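You operate a simulated robot arm through the tools that you are given. There is no shell and no other tool.

Carry out the task below with a simulated robot arm. There is one attempt and no reset: what you move stays moved.

Task
Swing the pendant back, pick drive 2 and jog it backwards briefly.
Fine: white minus button, one to three seconds; then switch back to 1 and push the red stop in.

Only the result counts: the job must be done as asked and must still hold three seconds after the hand-in. Knocking over, shifting, dropping, spilling or breaking anything else fails it.

Robot
A 7-joint arm with a two-finger parallel gripper, fixed in place. Base frame: the origin is at the foot of the arm, x ahead of it, y to its left, z up. Units: m, rad, N and s.
With the tool pointing down near the work surface it reaches from about 0.3 to 0.72 m from the base axis. Its first joint turns from -2.897 to 2.897 rad. Payload 1.57 kg.
The tool frame sits at the grasp point between the pads (the TCP): z along the fingers, y along the line on which they close. The tips reach 0.03 m beyond it. Largest opening 0.08 m; finger width 0.017, thickness 0.012; the body of the gripper, 0.04 by 0.082 m, starts 0.08 m behind the TCP.
Orientation is that of the tool frame in the base frame, as a unit quaternion [x, y, z, w]. With the fingers straight down and closing along the base's y, the tool's x points along the base's -x, its y along +y and its z along -z.

Tools
- The arm moves only by the tool drive_tool. Its argument "steps" is a list of rows, each a list of 7 numbers: the finger opening in cm, from 0 to 8, then the shift along the tool's x, y, z in units of 250 mm (1.0 is 250 mm), then the turn, a rotation vector about the tool's x, y, z in units of 180 degrees (1.0 is 180 degrees). In form: [[grip, x, y, z, ax, ay, az], ...]. A call has 1 to 20 rows; each row is the pose to reach, as a shift and turn from the pose commanded when the call began, along the tool's axes at that moment. A call with a number of a shift or a turn outside -1 to 1 is refused whole. Rows are played at 5 a second. More than 0.05 m and 0.15 rad between two rows, or a gripper value outside its range, and nothing of the call is played. Where a pose cannot be reached the arm comes as near as it can. A force on the tool above 90 N (or 10 N above the force at the start of the call, whichever is more), or a blocked arm, ends the call early, and 0.2 s more pass. Each finger travels about 0.072 m/s and halts on what it meets, pressing with about 34 N; the grip force reading is that of the motor and also rises with nothing between the fingers. The clock runs only during rows and for 0.2 s after the last one: add rows that repeat a pose to give the fingers time. It gives the time, the measured TCP pose, the force on the tool (base axes), the opening and the grip force at its end, in the units of the frame above (readings bear some noise), with the torque about the TCP (base axes, N m) and any sound that the robot's microphone picked up, and new pictures: "pictures" is both (left out), scene, wrist or none.
- Cameras (640 x 400 px; columns grow to the right, rows downward): "scene" is fixed at [0.2205, 0.6473, 1.7196]; the picture's right is [-0.76, -0.65, 0.00], its down [-0.50, 0.59, -0.63] and it looks along [0.41, -0.48, -0.77] (base axes); focal length 338 px, centre (320, 200). "wrist" rides on the gripper at [0.072, -0.007, -0.122] in the tool frame; the picture's right is [0.09, 1.00, 0.00], its down [-0.84, 0.08, -0.54] and it looks along [-0.54, 0.05, 0.84] (tool axes); focal length 238 px, centre (320, 200). There is no depth. A picture from a camera that has moved, and an enlarged one, comes with that camera's place and axes in the base frame and with its lens.
- move_column(by): slides the trunk up (or, below 0, down) by that many m; the arm rides with it, the base frame stays. It gives what a move gives, with no picture.
- enlarge(camera, box): a new picture of the part [left, top, right, bottom] of that camera's present view, enlarged. It takes no simulated time.
- close_job(): hands the job in; it is judged then, once.

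Nothing tells you positions but the pictures and the camera data. Unless the task says otherwise, let go and move clear before handing in.

The tools are called after "Request:" as name(argument=value, ...) on one line, values as JSON. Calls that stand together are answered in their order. drive_tool: Moves the arm, as the interface text tells. Its arguments: {"type":"object","properties":{"steps":{"type":"array","items":{"type":"array","items":{"type":"number"}}},"pictures":{"type":"string","enum":["both","scene","wrist","none"]}},"required":["steps"]} The other tools are called the same way: move_column (by) slides the trunk up or down; enlarge (camera, box) takes an enlarged picture of a part of a camera's view; close_job () hands the job in.

At the start:

```text
time: 0.0
eef_pos: [0.3154, 0.258, 1.3984]
ee_rot: [0.0, 1.0, 0.0, 0.001]
contact_force: [-0.5, -0.2, 0.3]
moment: [-0.02, 0.0, 0.0]
finger_gap: 0.0799
grasp_force: 0.1
trunk travel left (down, up): [-0.425, 0.055]
```

scene: 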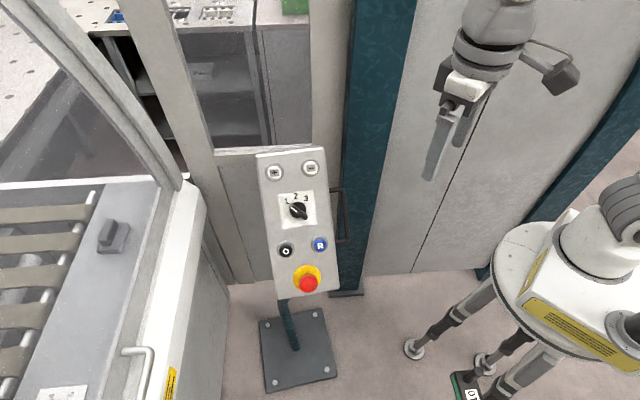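
wrist: 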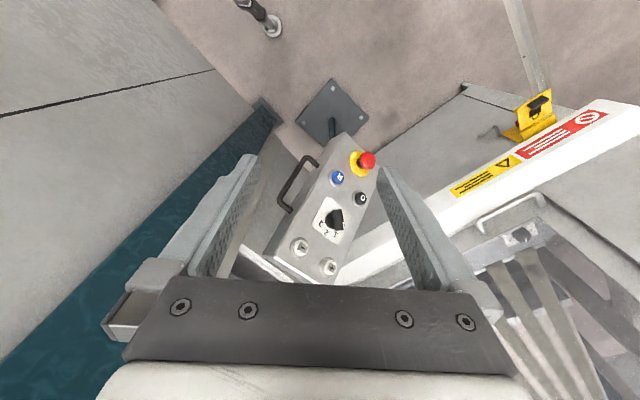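

I see a pendant box on a post, with two white buttons, a 1-2-3 selector, a black and a blue button, a red stop on yellow, and a side handle. I'll look closer before moving anything.

Request:
enlarge(camera="scene", box=[230, 130, 370, 310])

Request:
enlarge(camera="wrist", box=[240, 70, 440, 290])

Request:
enlarge(camera="scene", box=[220, 120, 380, 400])

```text
2.22 times, centred on (300, 220) of scene
camera zoom: at [0.2205, 0.6473, 1.7196], right [-0.76, -0.65, 0.0], down [-0.5, 0.59, -0.63], along [0.41, -0.48, -0.77], focal length 750 px, centre (364, 156)
```

zoom: 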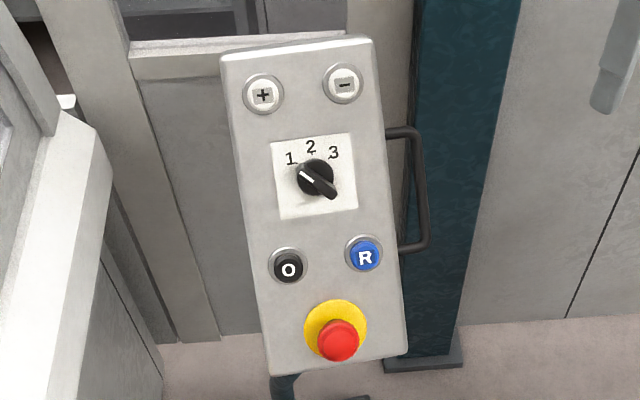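

```text
1.82 times, centred on (340, 180) of wrist
camera zoom: at [0.2447, 0.2519, 1.5213], right [-0.09, 1.0, 0.0], down [0.84, 0.08, 0.54], along [0.54, 0.05, -0.84], focal length 433 px, centre (284, 236)
```

zoom: 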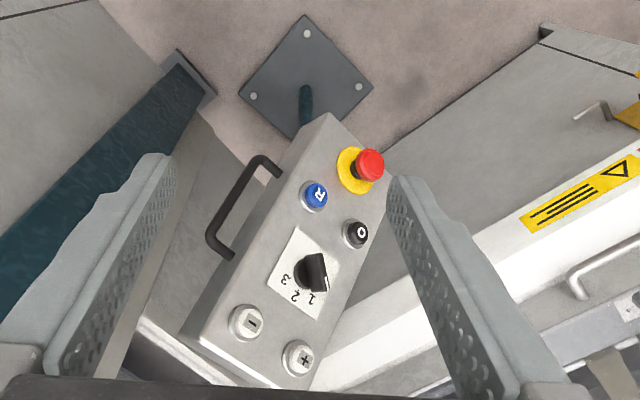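

```text
1.43 times, centred on (300, 260) of scene
camera zoom: at [0.2205, 0.6473, 1.7196], right [-0.76, -0.65, 0.0], down [-0.5, 0.59, -0.63], along [0.41, -0.48, -0.77], focal length 482 px, centre (349, 114)
```

zoom: 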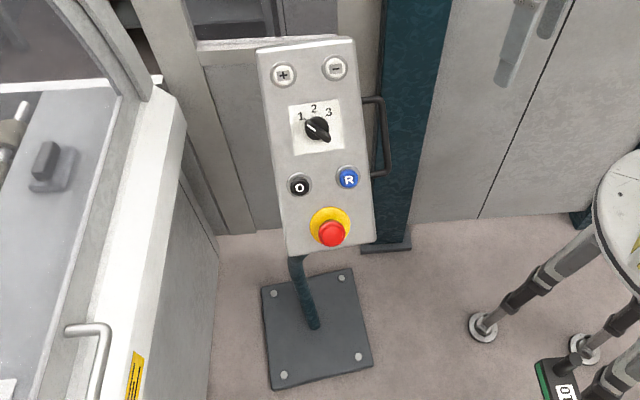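

The panel is around (0.55, 0.33, 1.08) with its face turned toward +y and tilted up, and the post foot is near (0.63, 0.36). I'll tilt the tool to see the pendant from the robot's side and work out how it pivots.

Request:
drive_tool(steps=[[8, 0, -0.069, 0.05, -0.0091, -0.0339, -0.0195], [8, 0, -0.138, 0.1, -0.0182, -0.0678, -0.039], [8, 0, -0.207, 0.15, -0.0273, -0.1017, -0.0584], [8, 0, -0.276, 0.2, -0.0364, -0.1356, -0.0779], [8, 0, -0.345, 0.25, -0.0454, -0.1694, -0.0974], [8, 0, -0.414, 0.3, -0.0545, -0.2033, -0.1169], [8, 0, -0.483, 0.35, -0.0636, -0.2372, -0.1363], [8, 0, -0.552, 0.4, -0.0727, -0.2711, -0.1558], [8, 0, -0.552, 0.4, -0.0727, -0.2711, -0.1558]])

```text
time: 2.0
eef_pos: [0.3242, 0.1221, 1.3133]
ee_rot: [-0.235, 0.875, 0.11, 0.408]
contact_force: [0.6, -0.9, 0.9]
moment: [0.0, 0.01, -0.02]
finger_gap: 0.0799
grasp_force: 0.1
out of reach, approached as far as the arm can: row 8, 9
trunk travel left (down, up): [-0.425, 0.055]
camera wrist: at [0.2085, 0.0469, 1.3376], right [-0.55, 0.83, -0.07], down [0.07, 0.13, 0.99], along [0.83, 0.54, -0.13], focal length 238 px, centre (320, 200)
```

scene: 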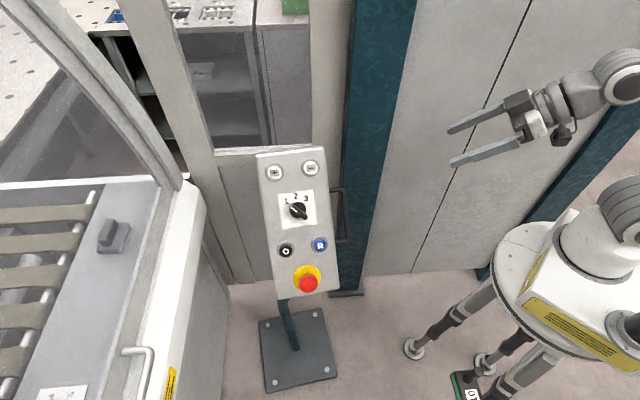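
wrist: 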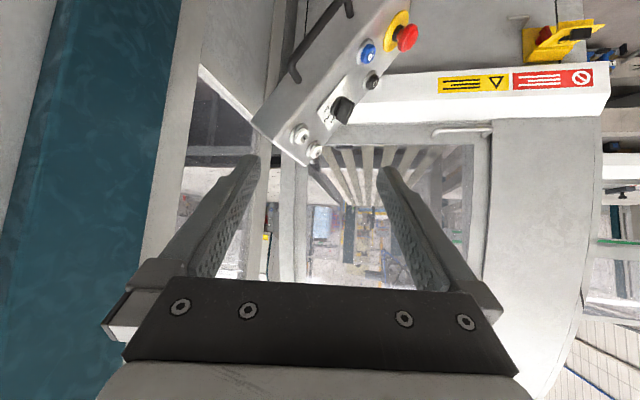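

The view is upside down, with the camera below the fingers, and the handle is on the robot side. I'll lower the trunk to see the pendant's underside and post.

Request:
move_column(by=-0.25)

Request:
enlarge(camera="wrist", box=[0, 0, 640, 400])

Request:
enlarge(camera="scene", box=[0, 0, 640, 400])

```text
time: 4.6
eef_pos: [0.3247, 0.1216, 1.0627]
ee_rot: [-0.234, 0.876, 0.109, 0.408]
contact_force: [-0.1, -0.9, 0.5]
moment: [0.0, 0.03, -0.04]
finger_gap: 0.0802
grasp_force: 0.0
trunk travel left (down, up): [-0.175, 0.305]
```

```text
1.00 times, centred on (320, 200) of wrist (not enlarged: the box is as wide or as high as the picture)
camera zoom: at [0.2085, 0.0474, 1.0878], right [-0.55, 0.83, -0.07], down [0.07, 0.13, 0.99], along [0.83, 0.54, -0.13], focal length 238 px, centre (320, 200)
```

zoom: 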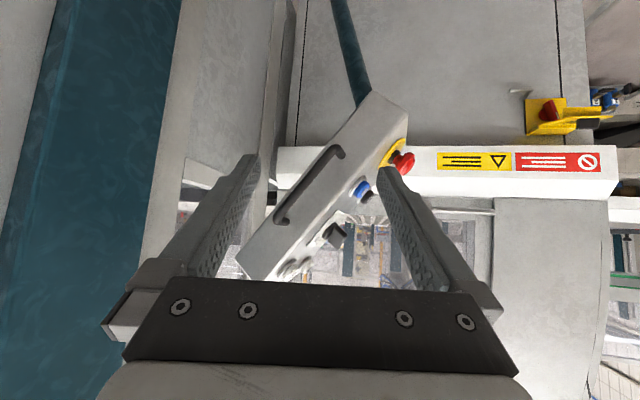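

```text
1.00 times, centred on (320, 200) of scene (not enlarged: the box is as wide or as high as the picture)
camera zoom: at [0.2205, 0.6473, 1.7196], right [-0.76, -0.65, 0.0], down [-0.5, 0.59, -0.63], along [0.41, -0.48, -0.77], focal length 338 px, centre (320, 200)
```

zoom: 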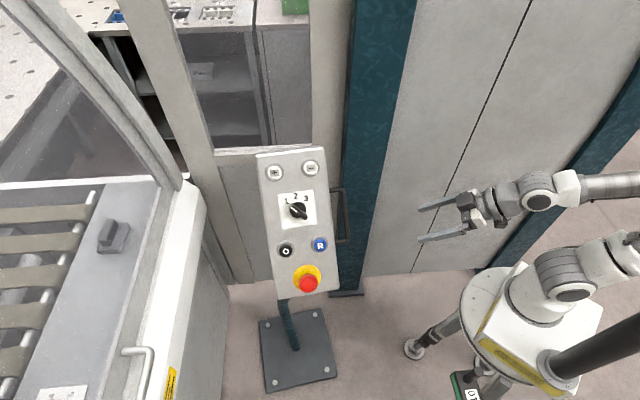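

Request:
enlarge(camera="wrist", box=[220, 0, 440, 290])

Request:
enlarge(camera="wrist", box=[300, 40, 420, 130])

Request:
enlarge(camera="scene", box=[255, 270, 355, 390])

```text
1.38 times, centred on (330, 145) of wrist
camera zoom: at [0.2085, 0.0474, 1.0878], right [-0.55, 0.83, -0.07], down [0.07, 0.13, 0.99], along [0.83, 0.54, -0.13], focal length 329 px, centre (306, 276)
```

zoom: 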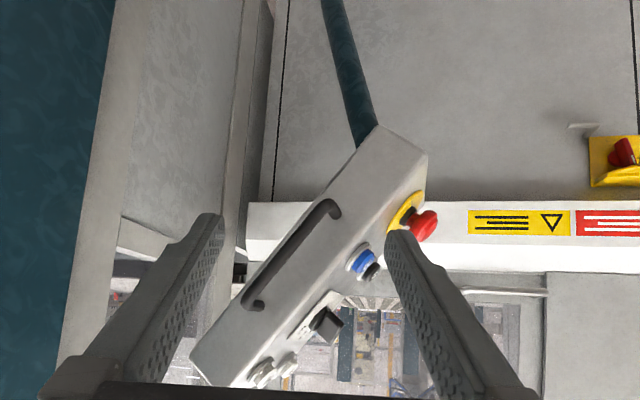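

```text
4.44 times, centred on (360, 85) of wrist
camera zoom: at [0.2085, 0.0474, 1.0878], right [-0.55, 0.83, -0.07], down [0.07, 0.13, 0.99], along [0.83, 0.54, -0.13], focal length 1059 px, centre (142, 711)
```

zoom: 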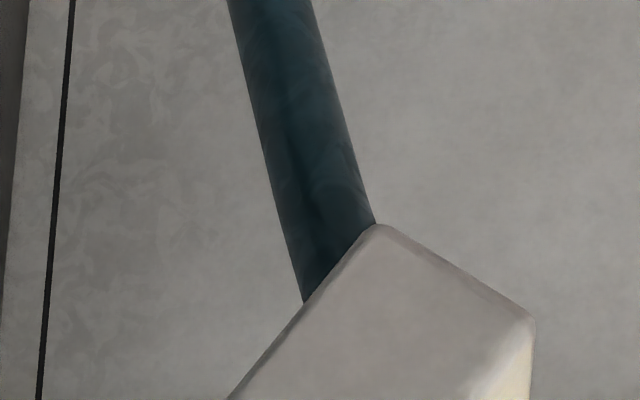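

```text
3.33 times, centred on (305, 330) of scene
camera zoom: at [0.2205, 0.6473, 1.7196], right [-0.76, -0.65, 0.0], down [-0.5, 0.59, -0.63], along [0.41, -0.48, -0.77], focal length 1125 px, centre (370, -233)
```

zoom: 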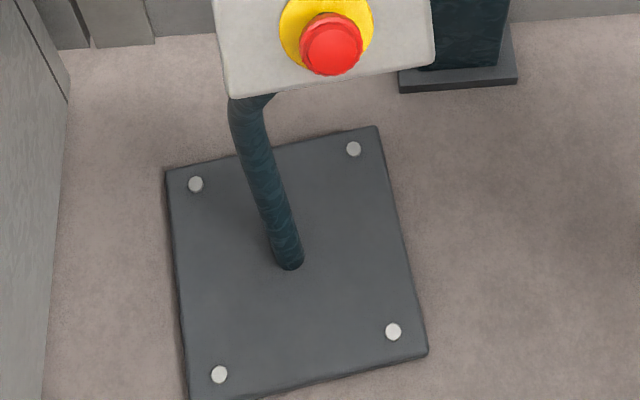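

The box is mounted on a bent tube that pivots on the post at about (0.625, 0.357), and the handle is on its minus side. It looks swung away from the robot. Next I'll line the tool up along the panel normal, in front of the handle, so I can push it round.

Request:
drive_tool(steps=[[7, -0.0622, 0.0521, 0.0262, 0.02925, -0.00123, 0.02348], [6, -0.1244, 0.1042, 0.0524, 0.0585, -0.00246, 0.04696], [5, -0.1866, 0.1563, 0.0786, 0.08775, -0.00369, 0.07044], [4, -0.2488, 0.2084, 0.1048, 0.117, -0.00492, 0.09392], [3, -0.311, 0.2605, 0.131, 0.14625, -0.00615, 0.1174], [2, -0.3732, 0.3126, 0.1572, 0.1755, -0.00738, 0.14088], [0.8, -0.4354, 0.3647, 0.1834, 0.20475, -0.00861, 0.16436], [0.8, -0.4976, 0.4168, 0.2096, 0.234, -0.00984, 0.18784], [0.8, -0.5598, 0.4689, 0.2358, 0.26325, -0.01107, 0.21132], [0.8, -0.622, 0.521, 0.262, 0.2925, -0.0123, 0.2348], [0.8, -0.622, 0.521, 0.262, 0.2925, -0.0123, 0.2348]])

```text
time: 5.7
eef_pos: [0.3507, 0.1211, 1.0966]
ee_rot: [0.107, 0.906, 0.027, 0.409]
contact_force: [0.1, 0.2, -0.3]
moment: [-0.02, 0.03, -0.02]
finger_gap: 0.0299
grasp_force: 0.1
trunk travel left (down, up): [-0.175, 0.305]
stopped in row 5: the arm was blocked; the commanded pose is now the measured one
camera wrist: at [0.2137, 0.1359, 1.1243], right [0.11, 0.99, 0.07], down [0.15, -0.08, 0.99], along [0.98, -0.1, -0.15], focal length 238 px, centre (320, 200)
```

scene: 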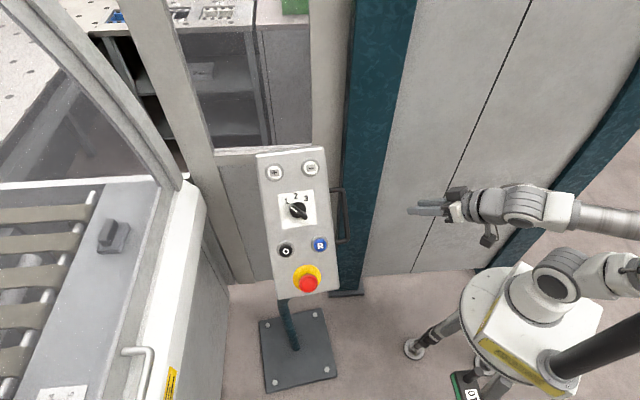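
wrist: 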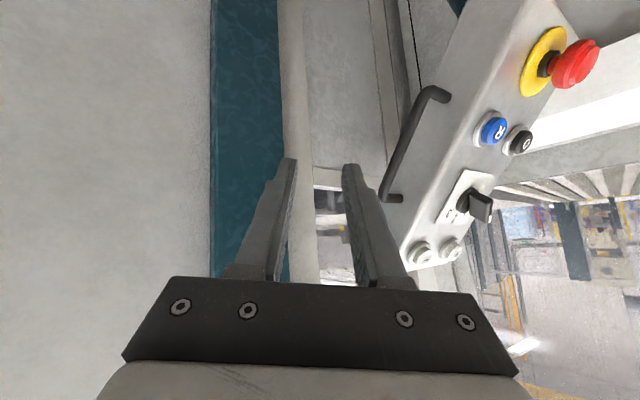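

The arm stopped as blocked with no contact force, so it's probably at a joint limit while folded in close. I'll try a plain sideways and upward move in smaller pieces.

Request:
drive_tool(steps=[[3, -0.012, 0.084, -0.03, 0, 0, 0], [3, -0.024, 0.168, -0.06, 0, 0, 0], [3, -0.036, 0.252, -0.09, 0, 0, 0], [3, -0.048, 0.336, -0.12, 0, 0, 0], [3, -0.06, 0.418, -0.148, 0, 0, 0], [3, -0.06, 0.418, -0.148, 0, 0, 0]])

```text
time: 6.5
eef_pos: [0.3373, 0.1148, 1.0857]
ee_rot: [0.169, 0.915, 0.025, 0.366]
contact_force: [0.6, 0.9, 0.3]
moment: [-0.01, 0.0, -0.01]
finger_gap: 0.0299
grasp_force: 0.0
trunk travel left (down, up): [-0.175, 0.305]
stopped in row 3: the arm was blocked; the commanded pose is now the measured one
camera wrist: at [0.2051, 0.1433, 1.127], right [0.23, 0.97, 0.11], down [0.22, -0.16, 0.96], along [0.95, -0.19, -0.25], focal length 238 px, centre (320, 200)
```

scene: 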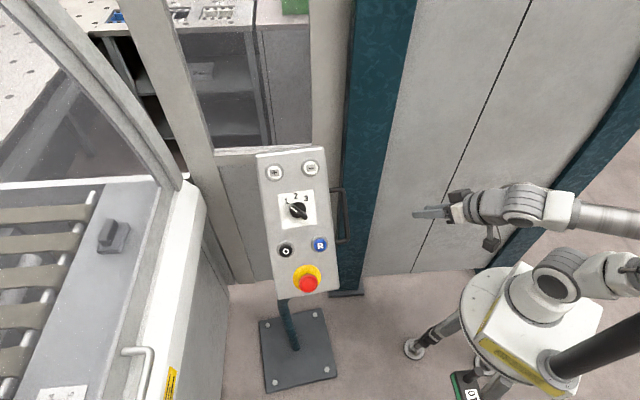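
wrist: 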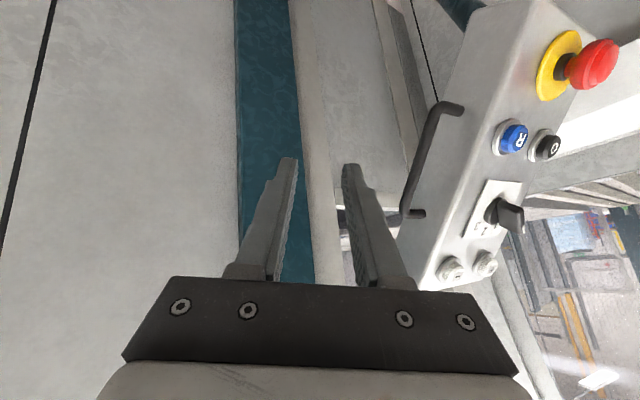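

Request:
enlarge(camera="scene", box=[400, 150, 640, 400])

```text
1.60 times, centred on (520, 275) of scene
camera zoom: at [0.2205, 0.6473, 1.7196], right [-0.76, -0.65, 0.0], down [-0.5, 0.59, -0.63], along [0.41, -0.48, -0.77], focal length 540 px, centre (0, 80)
```

zoom: 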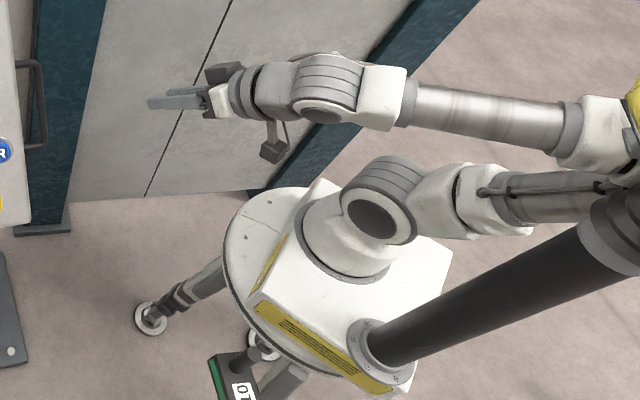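

The elbow is folded back against the black mast behind the arm, which explains the block. Raising the trunk lets the arm work with its elbow forward, so I'll do that and then move out and down.

Request:
move_column(by=0.25)

```text
time: 9.1
eef_pos: [0.3396, 0.1143, 1.3377]
ee_rot: [0.17, 0.914, 0.026, 0.368]
contact_force: [0.3, -0.3, 0.3]
moment: [0.03, 0.03, -0.02]
finger_gap: 0.0301
grasp_force: 0.0
trunk travel left (down, up): [-0.425, 0.055]
```

Request:
drive_tool(steps=[[3, -0.027, 0.016, 0.084, 0, 0, 0], [3, -0.054, 0.033, 0.167, 0, 0, 0], [3, -0.082, 0.05, 0.25, 0, 0, 0], [3, -0.109, 0.066, 0.334, 0, 0, 0], [3, -0.109, 0.066, 0.334, 0, 0, 0]])

```text
time: 9.9
eef_pos: [0.3587, 0.1915, 1.3231]
ee_rot: [0.069, 0.917, 0.052, 0.389]
contact_force: [-1.0, -1.1, -0.1]
moment: [-0.01, -0.02, 0.01]
finger_gap: 0.0297
grasp_force: 0.1
trunk travel left (down, up): [-0.425, 0.055]
stopped in row 4: the arm was blocked; the commanded pose is now the measured one
camera wrist: at [0.2219, 0.1927, 1.3568], right [0.02, 1.0, 0.08], down [0.19, -0.09, 0.98], along [0.98, 0.0, -0.19], focal length 238 px, centre (320, 200)
```

scene: 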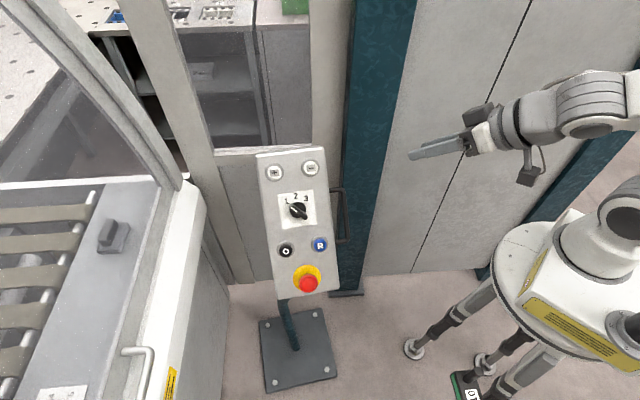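
wrist: 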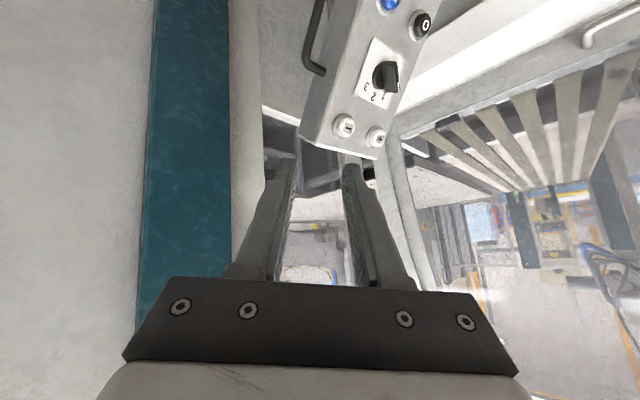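

Request:
drive_tool(steps=[[3, -0.022, 0.001, 0.071, 0, 0, 0], [3, -0.045, 0.001, 0.142, 0, 0, 0], [3, -0.067, 0.002, 0.213, 0, 0, 0], [3, -0.089, 0.003, 0.285, 0, 0, 0], [3, -0.112, 0.003, 0.356, 0, 0, 0], [3, -0.134, 0.004, 0.427, 0, 0, 0], [3, -0.134, 0.004, 0.427, 0, 0, 0]])

```text
time: 10.6
eef_pos: [0.341, 0.2656, 1.3126]
ee_rot: [-0.034, 0.915, 0.086, 0.393]
contact_force: [-0.1, -0.4, -0.2]
moment: [0.02, 0.0, 0.0]
finger_gap: 0.0299
grasp_force: 0.0
trunk travel left (down, up): [-0.425, 0.055]
stopped in row 3: the arm was blocked; the commanded pose is now the measured one
camera wrist: at [0.2063, 0.238, 1.3424], right [-0.19, 0.98, 0.06], down [0.18, -0.03, 0.98], along [0.96, 0.2, -0.17], focal length 238 px, centre (320, 200)
```

scene: 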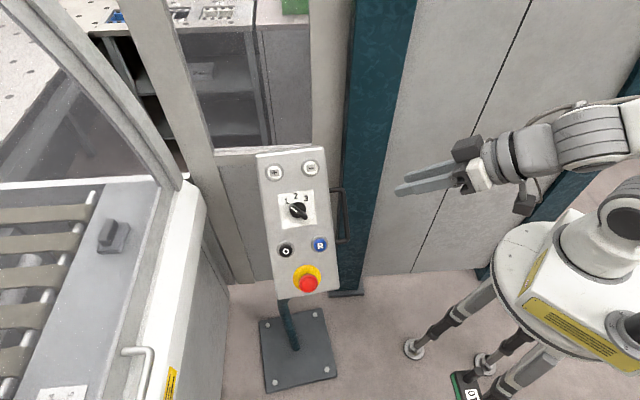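
wrist: 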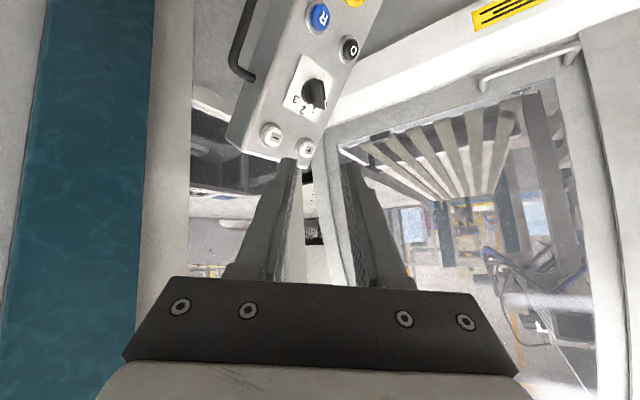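

The elbow is still binding. I'll go back to the original tool-down posture to unfold the arm before trying again with more reach.

Request:
drive_tool(steps=[[3, -0.043, 0.004, -0.034, 0.007, 0.0322, 0.0028], [3, -0.087, 0.008, -0.068, 0.0141, 0.0644, 0.0056], [3, -0.13, 0.012, -0.102, 0.0211, 0.0966, 0.0084], [3, -0.173, 0.016, -0.137, 0.0282, 0.1288, 0.0112], [3, -0.217, 0.021, -0.171, 0.0352, 0.1609, 0.0139], [3, -0.26, 0.025, -0.205, 0.0422, 0.1931, 0.0167], [3, -0.303, 0.029, -0.239, 0.0493, 0.2253, 0.0195], [3, -0.347, 0.033, -0.273, 0.0563, 0.2575, 0.0223], [3, -0.347, 0.033, -0.273, 0.0563, 0.2575, 0.0223]])

```text
time: 12.6
eef_pos: [0.3525, 0.2629, 1.424]
ee_rot: [0.001, 1.0, 0.001, 0.002]
contact_force: [0.0, -0.2, -1.2]
moment: [0.04, 0.03, 0.05]
finger_gap: 0.0302
grasp_force: 0.0
trunk travel left (down, up): [-0.425, 0.055]
camera wrist: at [0.2808, 0.2577, 1.5453], right [-0.09, 1.0, 0.0], down [0.83, 0.08, 0.55], along [0.54, 0.05, -0.84], focal length 238 px, centre (320, 200)
```

scene: 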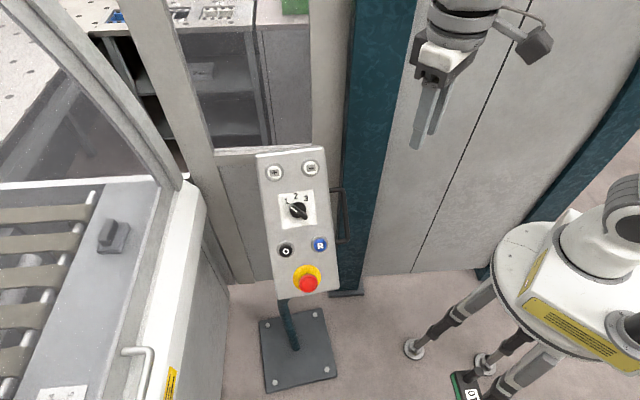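
wrist: 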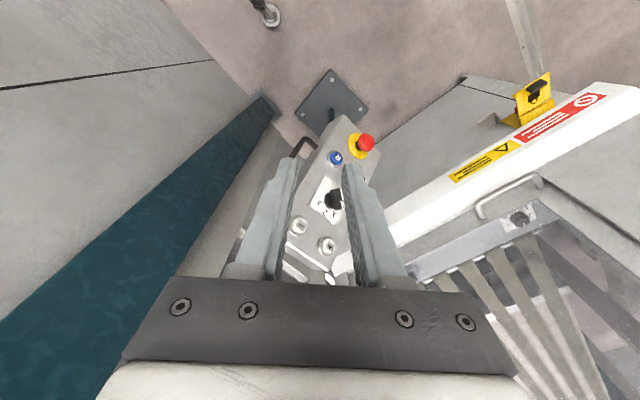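

That freed it. Now I'll tilt to the panel-normal orientation from here, keeping the wrist further out.

Request:
drive_tool(steps=[[3, -0.0256, 0.0209, 0.0551, 0.0106, -0.0312, 0.0215], [3, -0.0511, 0.0418, 0.1102, 0.0212, -0.0624, 0.043], [3, -0.0767, 0.0627, 0.1653, 0.0318, -0.0936, 0.0644], [3, -0.1022, 0.0836, 0.2204, 0.0424, -0.1248, 0.0859], [2, -0.1278, 0.1044, 0.2756, 0.053, -0.156, 0.1074], [1, -0.1533, 0.1253, 0.3307, 0.0636, -0.1872, 0.1289], [0.8, -0.1789, 0.1462, 0.3858, 0.0742, -0.2184, 0.1503], [0.8, -0.2044, 0.1671, 0.4409, 0.0848, -0.2496, 0.1718], [0.8, -0.23, 0.188, 0.496, 0.0954, -0.2808, 0.1933], [0.8, -0.23, 0.188, 0.496, 0.0954, -0.2808, 0.1933]])

```text
time: 14.8
eef_pos: [0.4096, 0.308, 1.3007]
ee_rot: [0.29, 0.848, -0.14, 0.421]
contact_force: [0.7, -0.6, -0.1]
moment: [-0.01, 0.0, -0.02]
finger_gap: 0.0081
grasp_force: 0.1
trunk travel left (down, up): [-0.425, 0.055]
camera wrist: at [0.2949, 0.3893, 1.3186], right [0.56, 0.82, -0.07], down [0.1, 0.01, 0.99], along [0.82, -0.57, -0.08], focal length 238 px, centre (320, 200)
```

scene: 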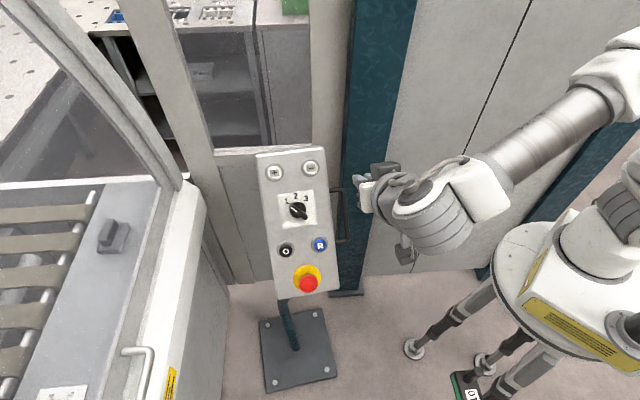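
wrist: 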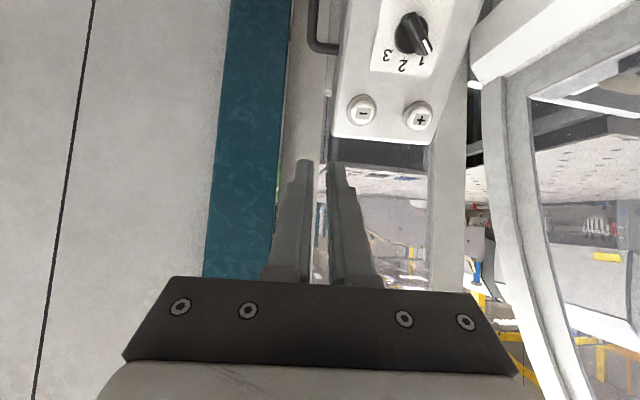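

Request:
drive_tool(steps=[[0.8, 0.092, -0.008, 0.072, 0, 0, 0], [0.8, 0.183, -0.017, 0.144, 0, 0, 0], [0.8, 0.275, -0.025, 0.216, 0, 0, 0], [0.8, 0.367, -0.033, 0.288, 0, 0, 0], [0.8, 0.458, -0.042, 0.36, 0, 0, 0], [0.8, 0.55, -0.05, 0.432, 0, 0, 0], [0.8, 0.55, -0.05, 0.432, 0, 0, 0]])

Request:
enlarge(camera="wrist", box=[200, 0, 480, 180])

Request:
enlarge(camera="scene", box=[230, 130, 430, 310])

```text
time: 16.4
eef_pos: [0.4062, 0.2986, 1.1239]
ee_rot: [0.289, 0.848, -0.14, 0.421]
contact_force: [0.5, 0.1, -0.4]
moment: [0.01, 0.02, 0.01]
finger_gap: 0.0078
grasp_force: 0.1
trunk travel left (down, up): [-0.425, 0.055]
camera wrist: at [0.2914, 0.3793, 1.1403], right [0.56, 0.82, -0.07], down [0.1, 0.01, 0.99], along [0.82, -0.57, -0.08], focal length 238 px, centre (320, 200)
```

scene: 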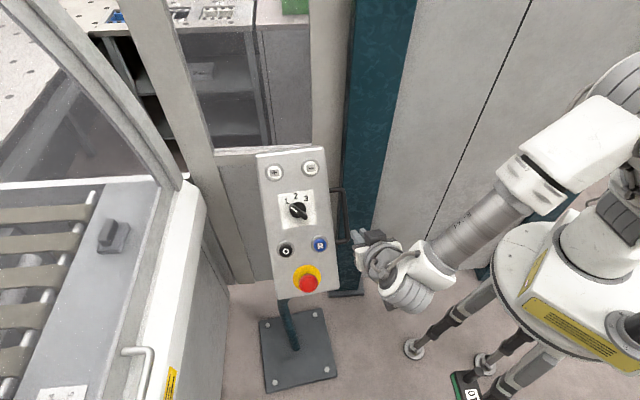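
wrist: 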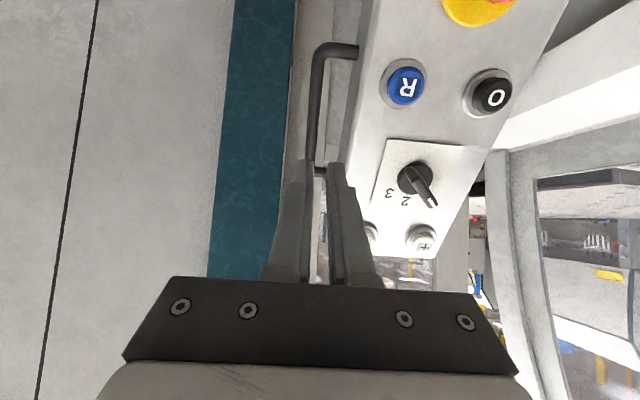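

```text
2.22 times, centred on (340, 90) of wrist
camera zoom: at [0.2914, 0.3793, 1.1403], right [0.56, 0.82, -0.07], down [0.1, 0.01, 0.99], along [0.82, -0.57, -0.08], focal length 530 px, centre (276, 444)
```

zoom: 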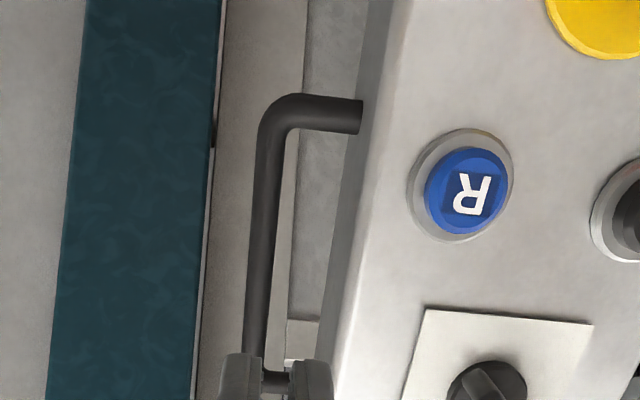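

```text
2.22 times, centred on (330, 220) of scene
camera zoom: at [0.2205, 0.6473, 1.7196], right [-0.76, -0.65, 0.0], down [-0.5, 0.59, -0.63], along [0.41, -0.48, -0.77], focal length 750 px, centre (298, 156)
```

zoom: 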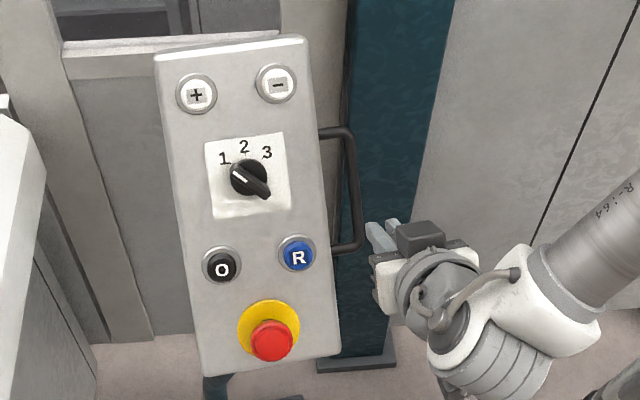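

I see the handle bar directly beyond the fingertips, about 0.12 m ahead and well aligned. I'll advance until the tips, slightly open as a notch, rest on the bar.

Request:
drive_tool(steps=[[0.8, 0, -0.004, 0.08, 0, 0, 0], [0.8, 0, -0.008, 0.16, 0, 0, 0], [0.8, 0, -0.013, 0.24, 0, 0, 0], [0.8, 0, -0.016, 0.32, 0, 0, 0], [0.8, 0, -0.016, 0.4, 0, 0, 0], [0.8, 0, -0.016, 0.44, 0, 0, 0], [0.8, 0, -0.016, 0.44, 0, 0, 0]])

Request:
enlarge(camera="wrist", box=[200, 0, 480, 180])

Request:
enlarge(camera="scene", box=[230, 130, 430, 310])

```text
time: 18.0
eef_pos: [0.4725, 0.2422, 1.0602]
ee_rot: [0.289, 0.848, -0.14, 0.421]
contact_force: [-0.6, -0.1, 1.2]
moment: [0.01, -0.01, 0.01]
finger_gap: 0.0078
grasp_force: 0.0
trunk travel left (down, up): [-0.425, 0.055]
camera wrist: at [0.358, 0.3234, 1.0773], right [0.56, 0.82, -0.07], down [0.11, 0.01, 0.99], along [0.82, -0.57, -0.08], focal length 238 px, centre (320, 200)
```

scene: 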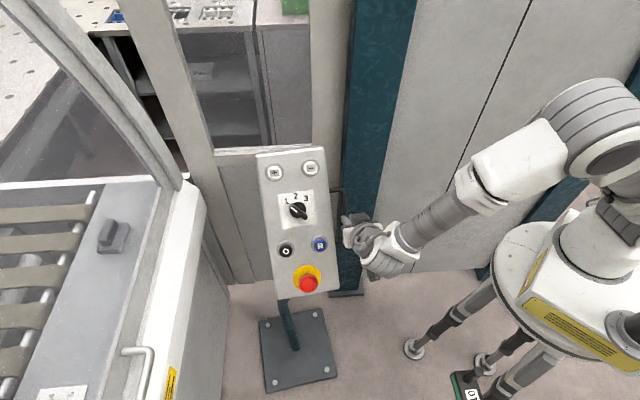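
wrist: 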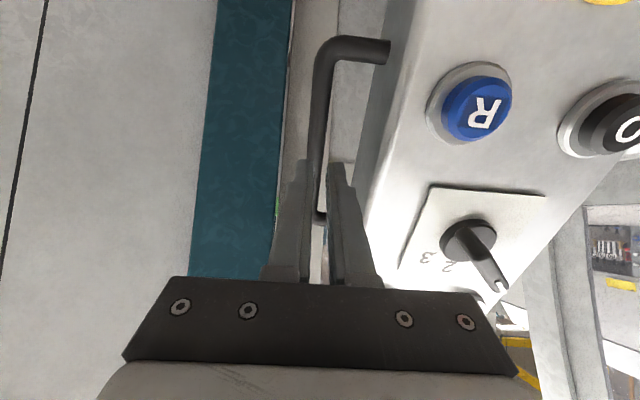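

```text
2.22 times, centred on (340, 90) of wrist
camera zoom: at [0.358, 0.3234, 1.0773], right [0.56, 0.82, -0.07], down [0.11, 0.01, 0.99], along [0.82, -0.57, -0.08], focal length 530 px, centre (276, 444)
```

zoom: 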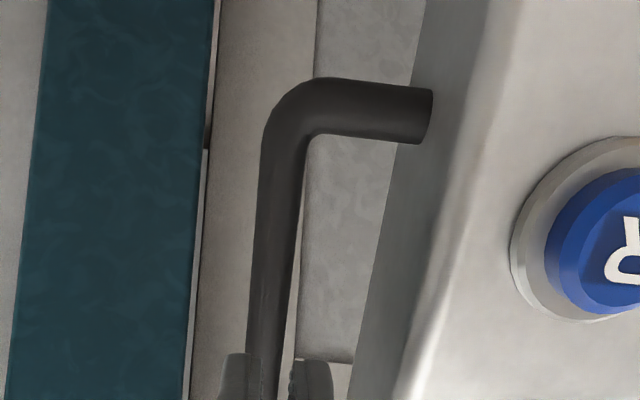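

```text
2.22 times, centred on (330, 220) of scene
camera zoom: at [0.2205, 0.6473, 1.7196], right [-0.76, -0.65, 0.0], down [-0.5, 0.59, -0.63], along [0.41, -0.48, -0.77], focal length 750 px, centre (298, 156)
```

zoom: 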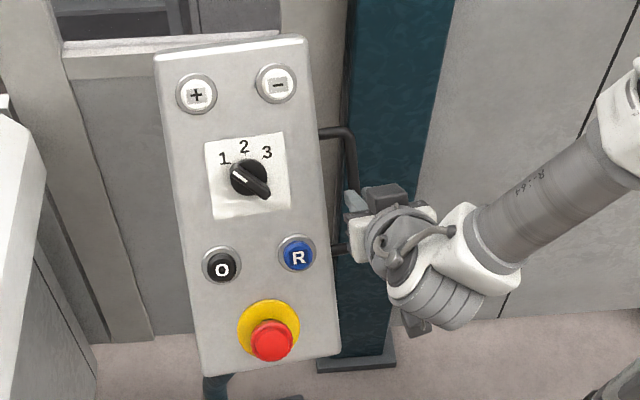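

Request:
drive_tool(steps=[[0.8, 0, -0.006, 0.02, 0, 0, 0], [0.8, 0, -0.012, 0.04, 0, 0, 0], [0.8, 0, -0.012, 0.06, 0, 0, 0], [0.8, 0, -0.012, 0.06, 0, 0, 0]], pictures="wrist")

Request:
enlarge(camera="wrist", box=[200, 0, 480, 180])

```text
time: 19.0
eef_pos: [0.4798, 0.2314, 1.0511]
ee_rot: [0.289, 0.849, -0.14, 0.42]
contact_force: [-0.3, 1.1, -0.6]
moment: [-0.03, 0.02, -0.03]
finger_gap: 0.008
grasp_force: 0.1
trunk travel left (down, up): [-0.425, 0.055]
camera wrist: at [0.3649, 0.313, 1.0683], right [0.56, 0.82, -0.07], down [0.11, 0.01, 0.99], along [0.82, -0.57, -0.08], focal length 238 px, centre (320, 200)
```

wrist: 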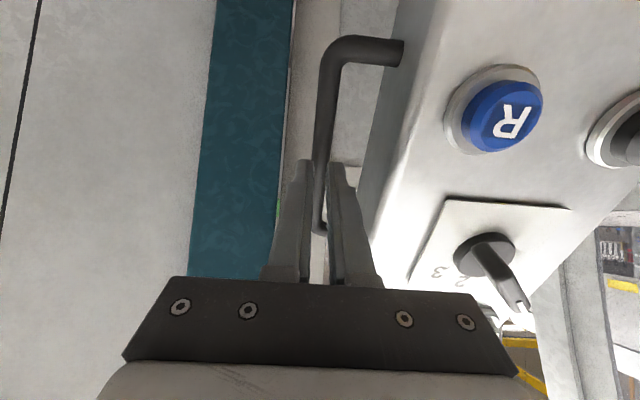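

```text
2.22 times, centred on (340, 90) of wrist
camera zoom: at [0.3649, 0.313, 1.0683], right [0.56, 0.82, -0.07], down [0.11, 0.01, 0.99], along [0.82, -0.57, -0.08], focal length 530 px, centre (276, 444)
```

zoom: 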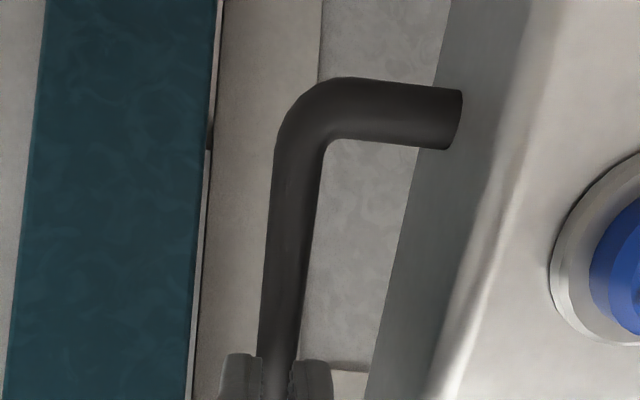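

Request:
drive_tool(steps=[[0.8, 0, 0, 0.02, 0, 0, 0], [0.8, 0, 0, 0.04, 0, 0, 0], [0.8, 0, 0, 0.06, 0, 0, 0], [0.8, 0, 0, 0.08, 0, 0, 0], [0.8, 0, 0, 0.08, 0, 0, 0]], pictures="both")

Request:
enlarge(camera="wrist", box=[200, 0, 480, 180])

```text
time: 20.2
eef_pos: [0.4918, 0.2276, 1.0435]
ee_rot: [0.288, 0.848, -0.136, 0.423]
contact_force: [-10.4, 29.5, 39.5]
moment: [-0.39, -0.04, 0.99]
finger_gap: 0.0104
grasp_force: 28.1
trunk travel left (down, up): [-0.425, 0.055]
camera wrist: at [0.3762, 0.3077, 1.0595], right [0.56, 0.83, -0.06], down [0.1, 0.01, 1.0], along [0.83, -0.56, -0.08], focal length 238 px, centre (320, 200)
```

scene: 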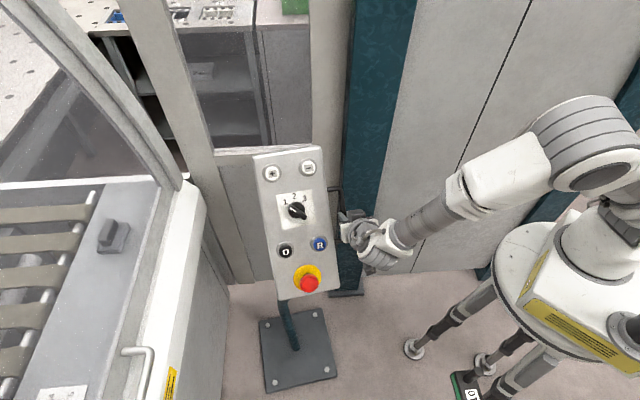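
wrist: 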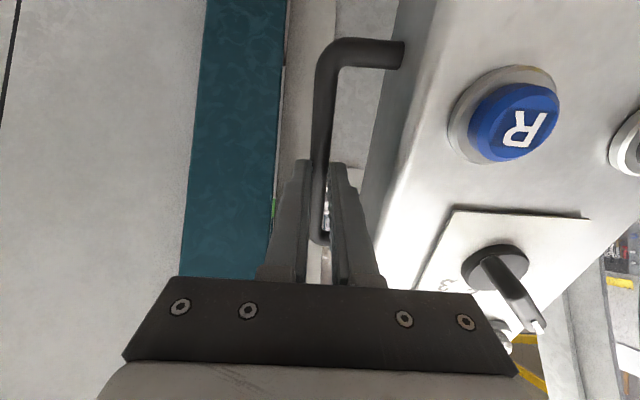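

```text
2.22 times, centred on (340, 90) of wrist
camera zoom: at [0.3762, 0.3077, 1.0595], right [0.56, 0.83, -0.06], down [0.1, 0.01, 1.0], along [0.83, -0.56, -0.08], focal length 530 px, centre (276, 444)
```

zoom: 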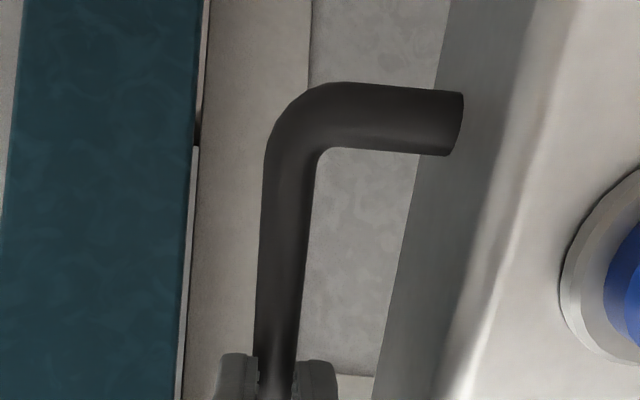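

The tips have engaged the bar and the pendant has begun to turn, with noticeable friction. I'll follow the arc about the post, turning the tool with it, and watch the forces.

Request:
drive_tool(steps=[[0.8, -0.023, -0.001, 0.024, -0.011, 0, -0.0085], [0.8, -0.046, -0.002, 0.048, -0.022, 0, -0.0169], [0.8, -0.07, -0.003, 0.071, -0.0331, 0, -0.0254], [0.8, -0.093, -0.004, 0.095, -0.0441, 0, -0.0338], [0.8, -0.093, -0.004, 0.095, -0.0441, 0, -0.0338]])

Request:
enlarge(camera="wrist", box=[200, 0, 480, 180])

Request:
enlarge(camera="scene", box=[230, 130, 430, 310])

```text
time: 21.4
eef_pos: [0.5164, 0.2251, 1.0424]
ee_rot: [0.205, 0.874, -0.089, 0.433]
contact_force: [-11.5, 66.8, 24.8]
moment: [1.12, -1.41, 1.17]
finger_gap: 0.0102
grasp_force: 28.2
trunk travel left (down, up): [-0.425, 0.055]
camera wrist: at [0.3868, 0.2801, 1.0607], right [0.38, 0.92, -0.05], down [0.1, 0.02, 1.0], along [0.92, -0.39, -0.08], focal length 238 px, centre (320, 200)
```

scene: 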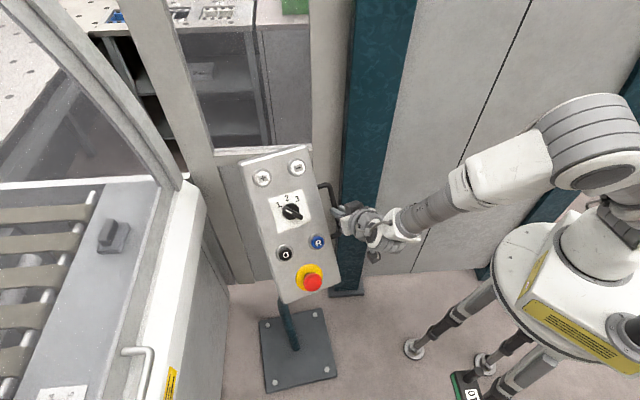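
wrist: 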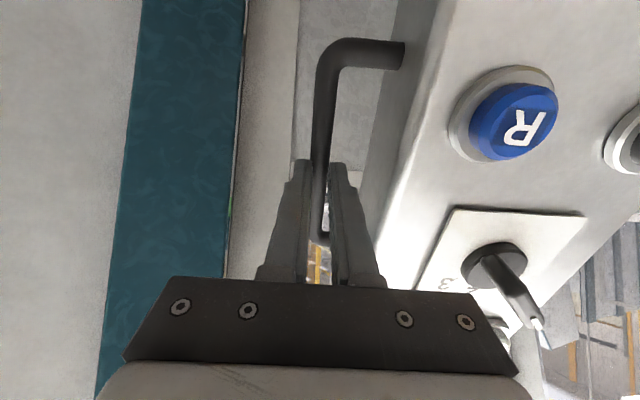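

```text
2.22 times, centred on (340, 90) of wrist
camera zoom: at [0.3868, 0.2801, 1.0607], right [0.38, 0.92, -0.05], down [0.1, 0.02, 1.0], along [0.92, -0.39, -0.08], focal length 530 px, centre (276, 444)
```

zoom: 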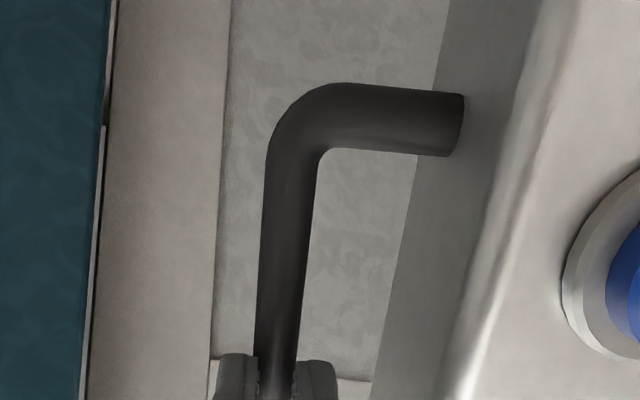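

```text
2.22 times, centred on (330, 220) of scene
camera zoom: at [0.2205, 0.6473, 1.7196], right [-0.76, -0.65, 0.0], down [-0.5, 0.59, -0.63], along [0.41, -0.48, -0.77], focal length 750 px, centre (298, 156)
```

zoom: 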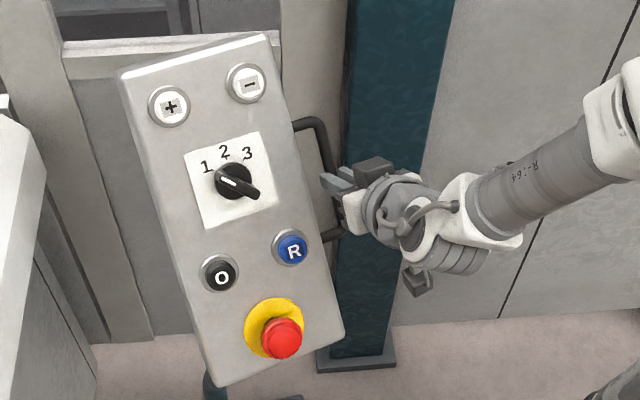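

The pendant is turning counter-clockwise toward the robot. From how its features moved, the true pivot is about (0.51, 0.357), not the post itself. I'll correct the arc to that and continue.

Request:
drive_tool(steps=[[0.8, 0.017, 0.053, -0.022, -0.0132, 0, -0.0101], [0.8, 0.004, 0.091, -0.005, -0.0264, 0, -0.0203], [0.8, -0.012, 0.118, 0.016, -0.0397, 0, -0.0304], [0.8, -0.029, 0.151, 0.038, -0.0529, 0, -0.0406], [0.8, -0.046, 0.184, 0.06, -0.0661, 0, -0.0507], [0.8, -0.046, 0.184, 0.06, -0.0661, 0, -0.0507]])

Request:
enlarge(camera="wrist", box=[200, 0, 480, 180])

Request:
enlarge(camera="scene", box=[230, 130, 430, 310])

```text
time: 22.8
eef_pos: [0.5568, 0.2313, 1.0393]
ee_rot: [0.1, 0.891, -0.05, 0.441]
contact_force: [0.0, 1.3, -6.4]
moment: [-0.3, -0.31, 0.31]
finger_gap: 0.0146
grasp_force: 23.1
trunk travel left (down, up): [-0.425, 0.055]
camera wrist: at [0.4197, 0.2569, 1.0569], right [0.16, 0.98, -0.07], down [0.09, 0.06, 0.99], along [0.98, -0.17, -0.08], focal length 238 px, centre (320, 200)
```

scene: 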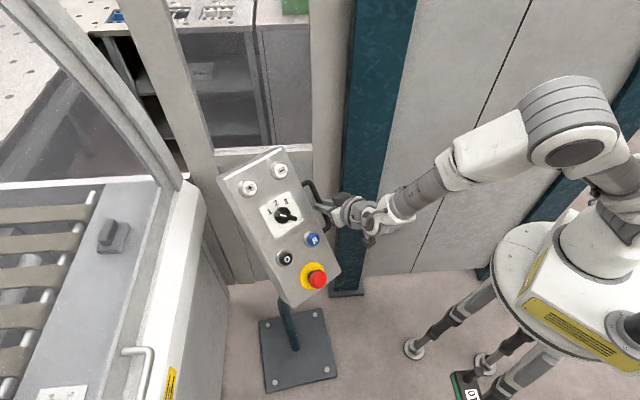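
wrist: 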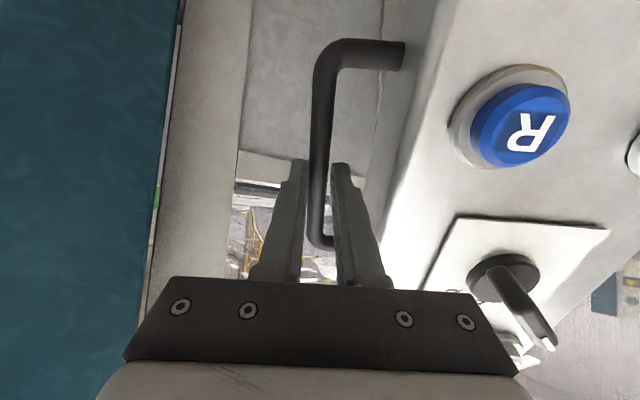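

```text
2.22 times, centred on (340, 90) of wrist
camera zoom: at [0.4197, 0.2569, 1.0569], right [0.16, 0.98, -0.07], down [0.09, 0.06, 0.99], along [0.98, -0.17, -0.08], focal length 530 px, centre (276, 444)
```

zoom: 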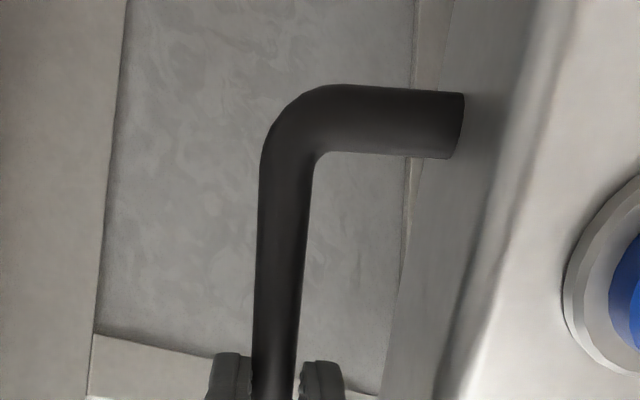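

```text
2.22 times, centred on (330, 220) of scene
camera zoom: at [0.2205, 0.6473, 1.7196], right [-0.76, -0.65, 0.0], down [-0.5, 0.59, -0.63], along [0.41, -0.48, -0.77], focal length 750 px, centre (298, 156)
```

zoom: 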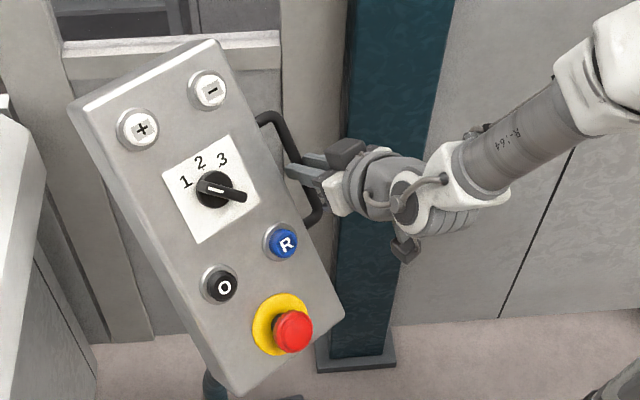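

The bar is now held between the fingertips with low force and the corrected arc works. I'll continue in 15° pieces, looking for an end stop.

Request:
drive_tool(steps=[[0.8, -0.014, 0.019, 0.019, -0.0132, 0, -0.0101], [0.8, -0.029, 0.038, 0.038, -0.0264, 0, -0.0203], [0.8, -0.043, 0.056, 0.056, -0.0397, 0, -0.0304], [0.8, -0.058, 0.075, 0.075, -0.0529, 0, -0.0406], [0.8, -0.072, 0.094, 0.094, -0.0661, 0, -0.0507], [0.8, -0.072, 0.094, 0.094, -0.0661, 0, -0.0507]])

Request:
enlarge(camera="scene", box=[200, 130, 430, 310])

```text
time: 24.2
eef_pos: [0.5904, 0.2531, 1.0434]
ee_rot: [-0.019, 0.895, 0.013, 0.446]
contact_force: [-0.5, -0.3, -0.4]
moment: [0.01, 0.0, 0.06]
finger_gap: 0.0077
grasp_force: 0.0
trunk travel left (down, up): [-0.425, 0.055]
camera wrist: at [0.4512, 0.24, 1.0606], right [-0.1, 0.99, -0.07], down [0.07, 0.08, 0.99], along [0.99, 0.1, -0.07], focal length 238 px, centre (320, 200)
```

scene: 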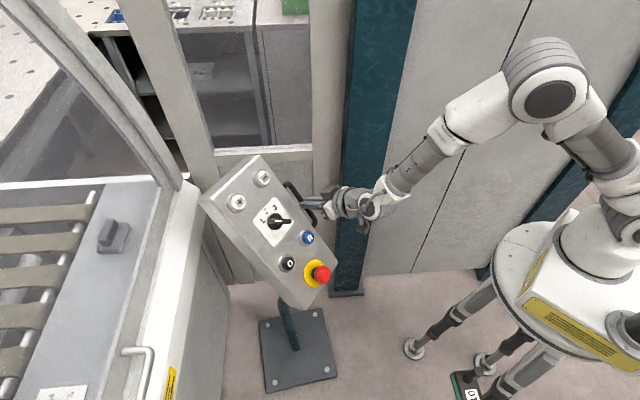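
wrist: 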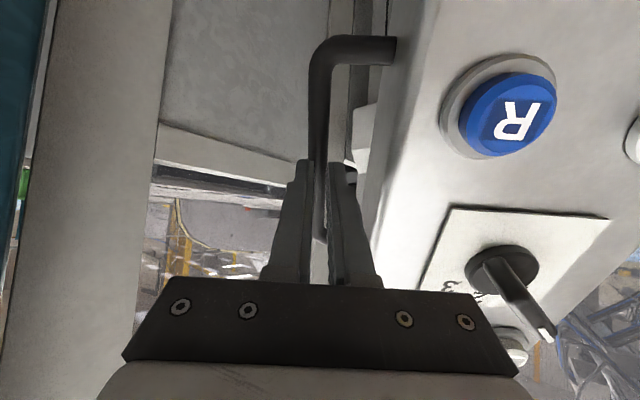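

```text
2.22 times, centred on (315, 220) of scene
camera zoom: at [0.2205, 0.6473, 1.7196], right [-0.76, -0.65, 0.0], down [-0.5, 0.59, -0.63], along [0.41, -0.48, -0.77], focal length 750 px, centre (331, 156)
```

zoom: 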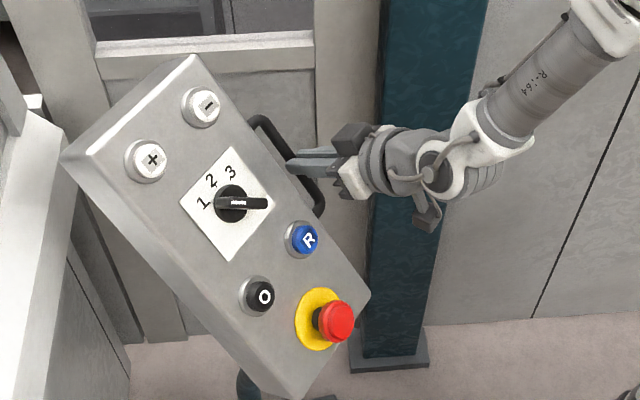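

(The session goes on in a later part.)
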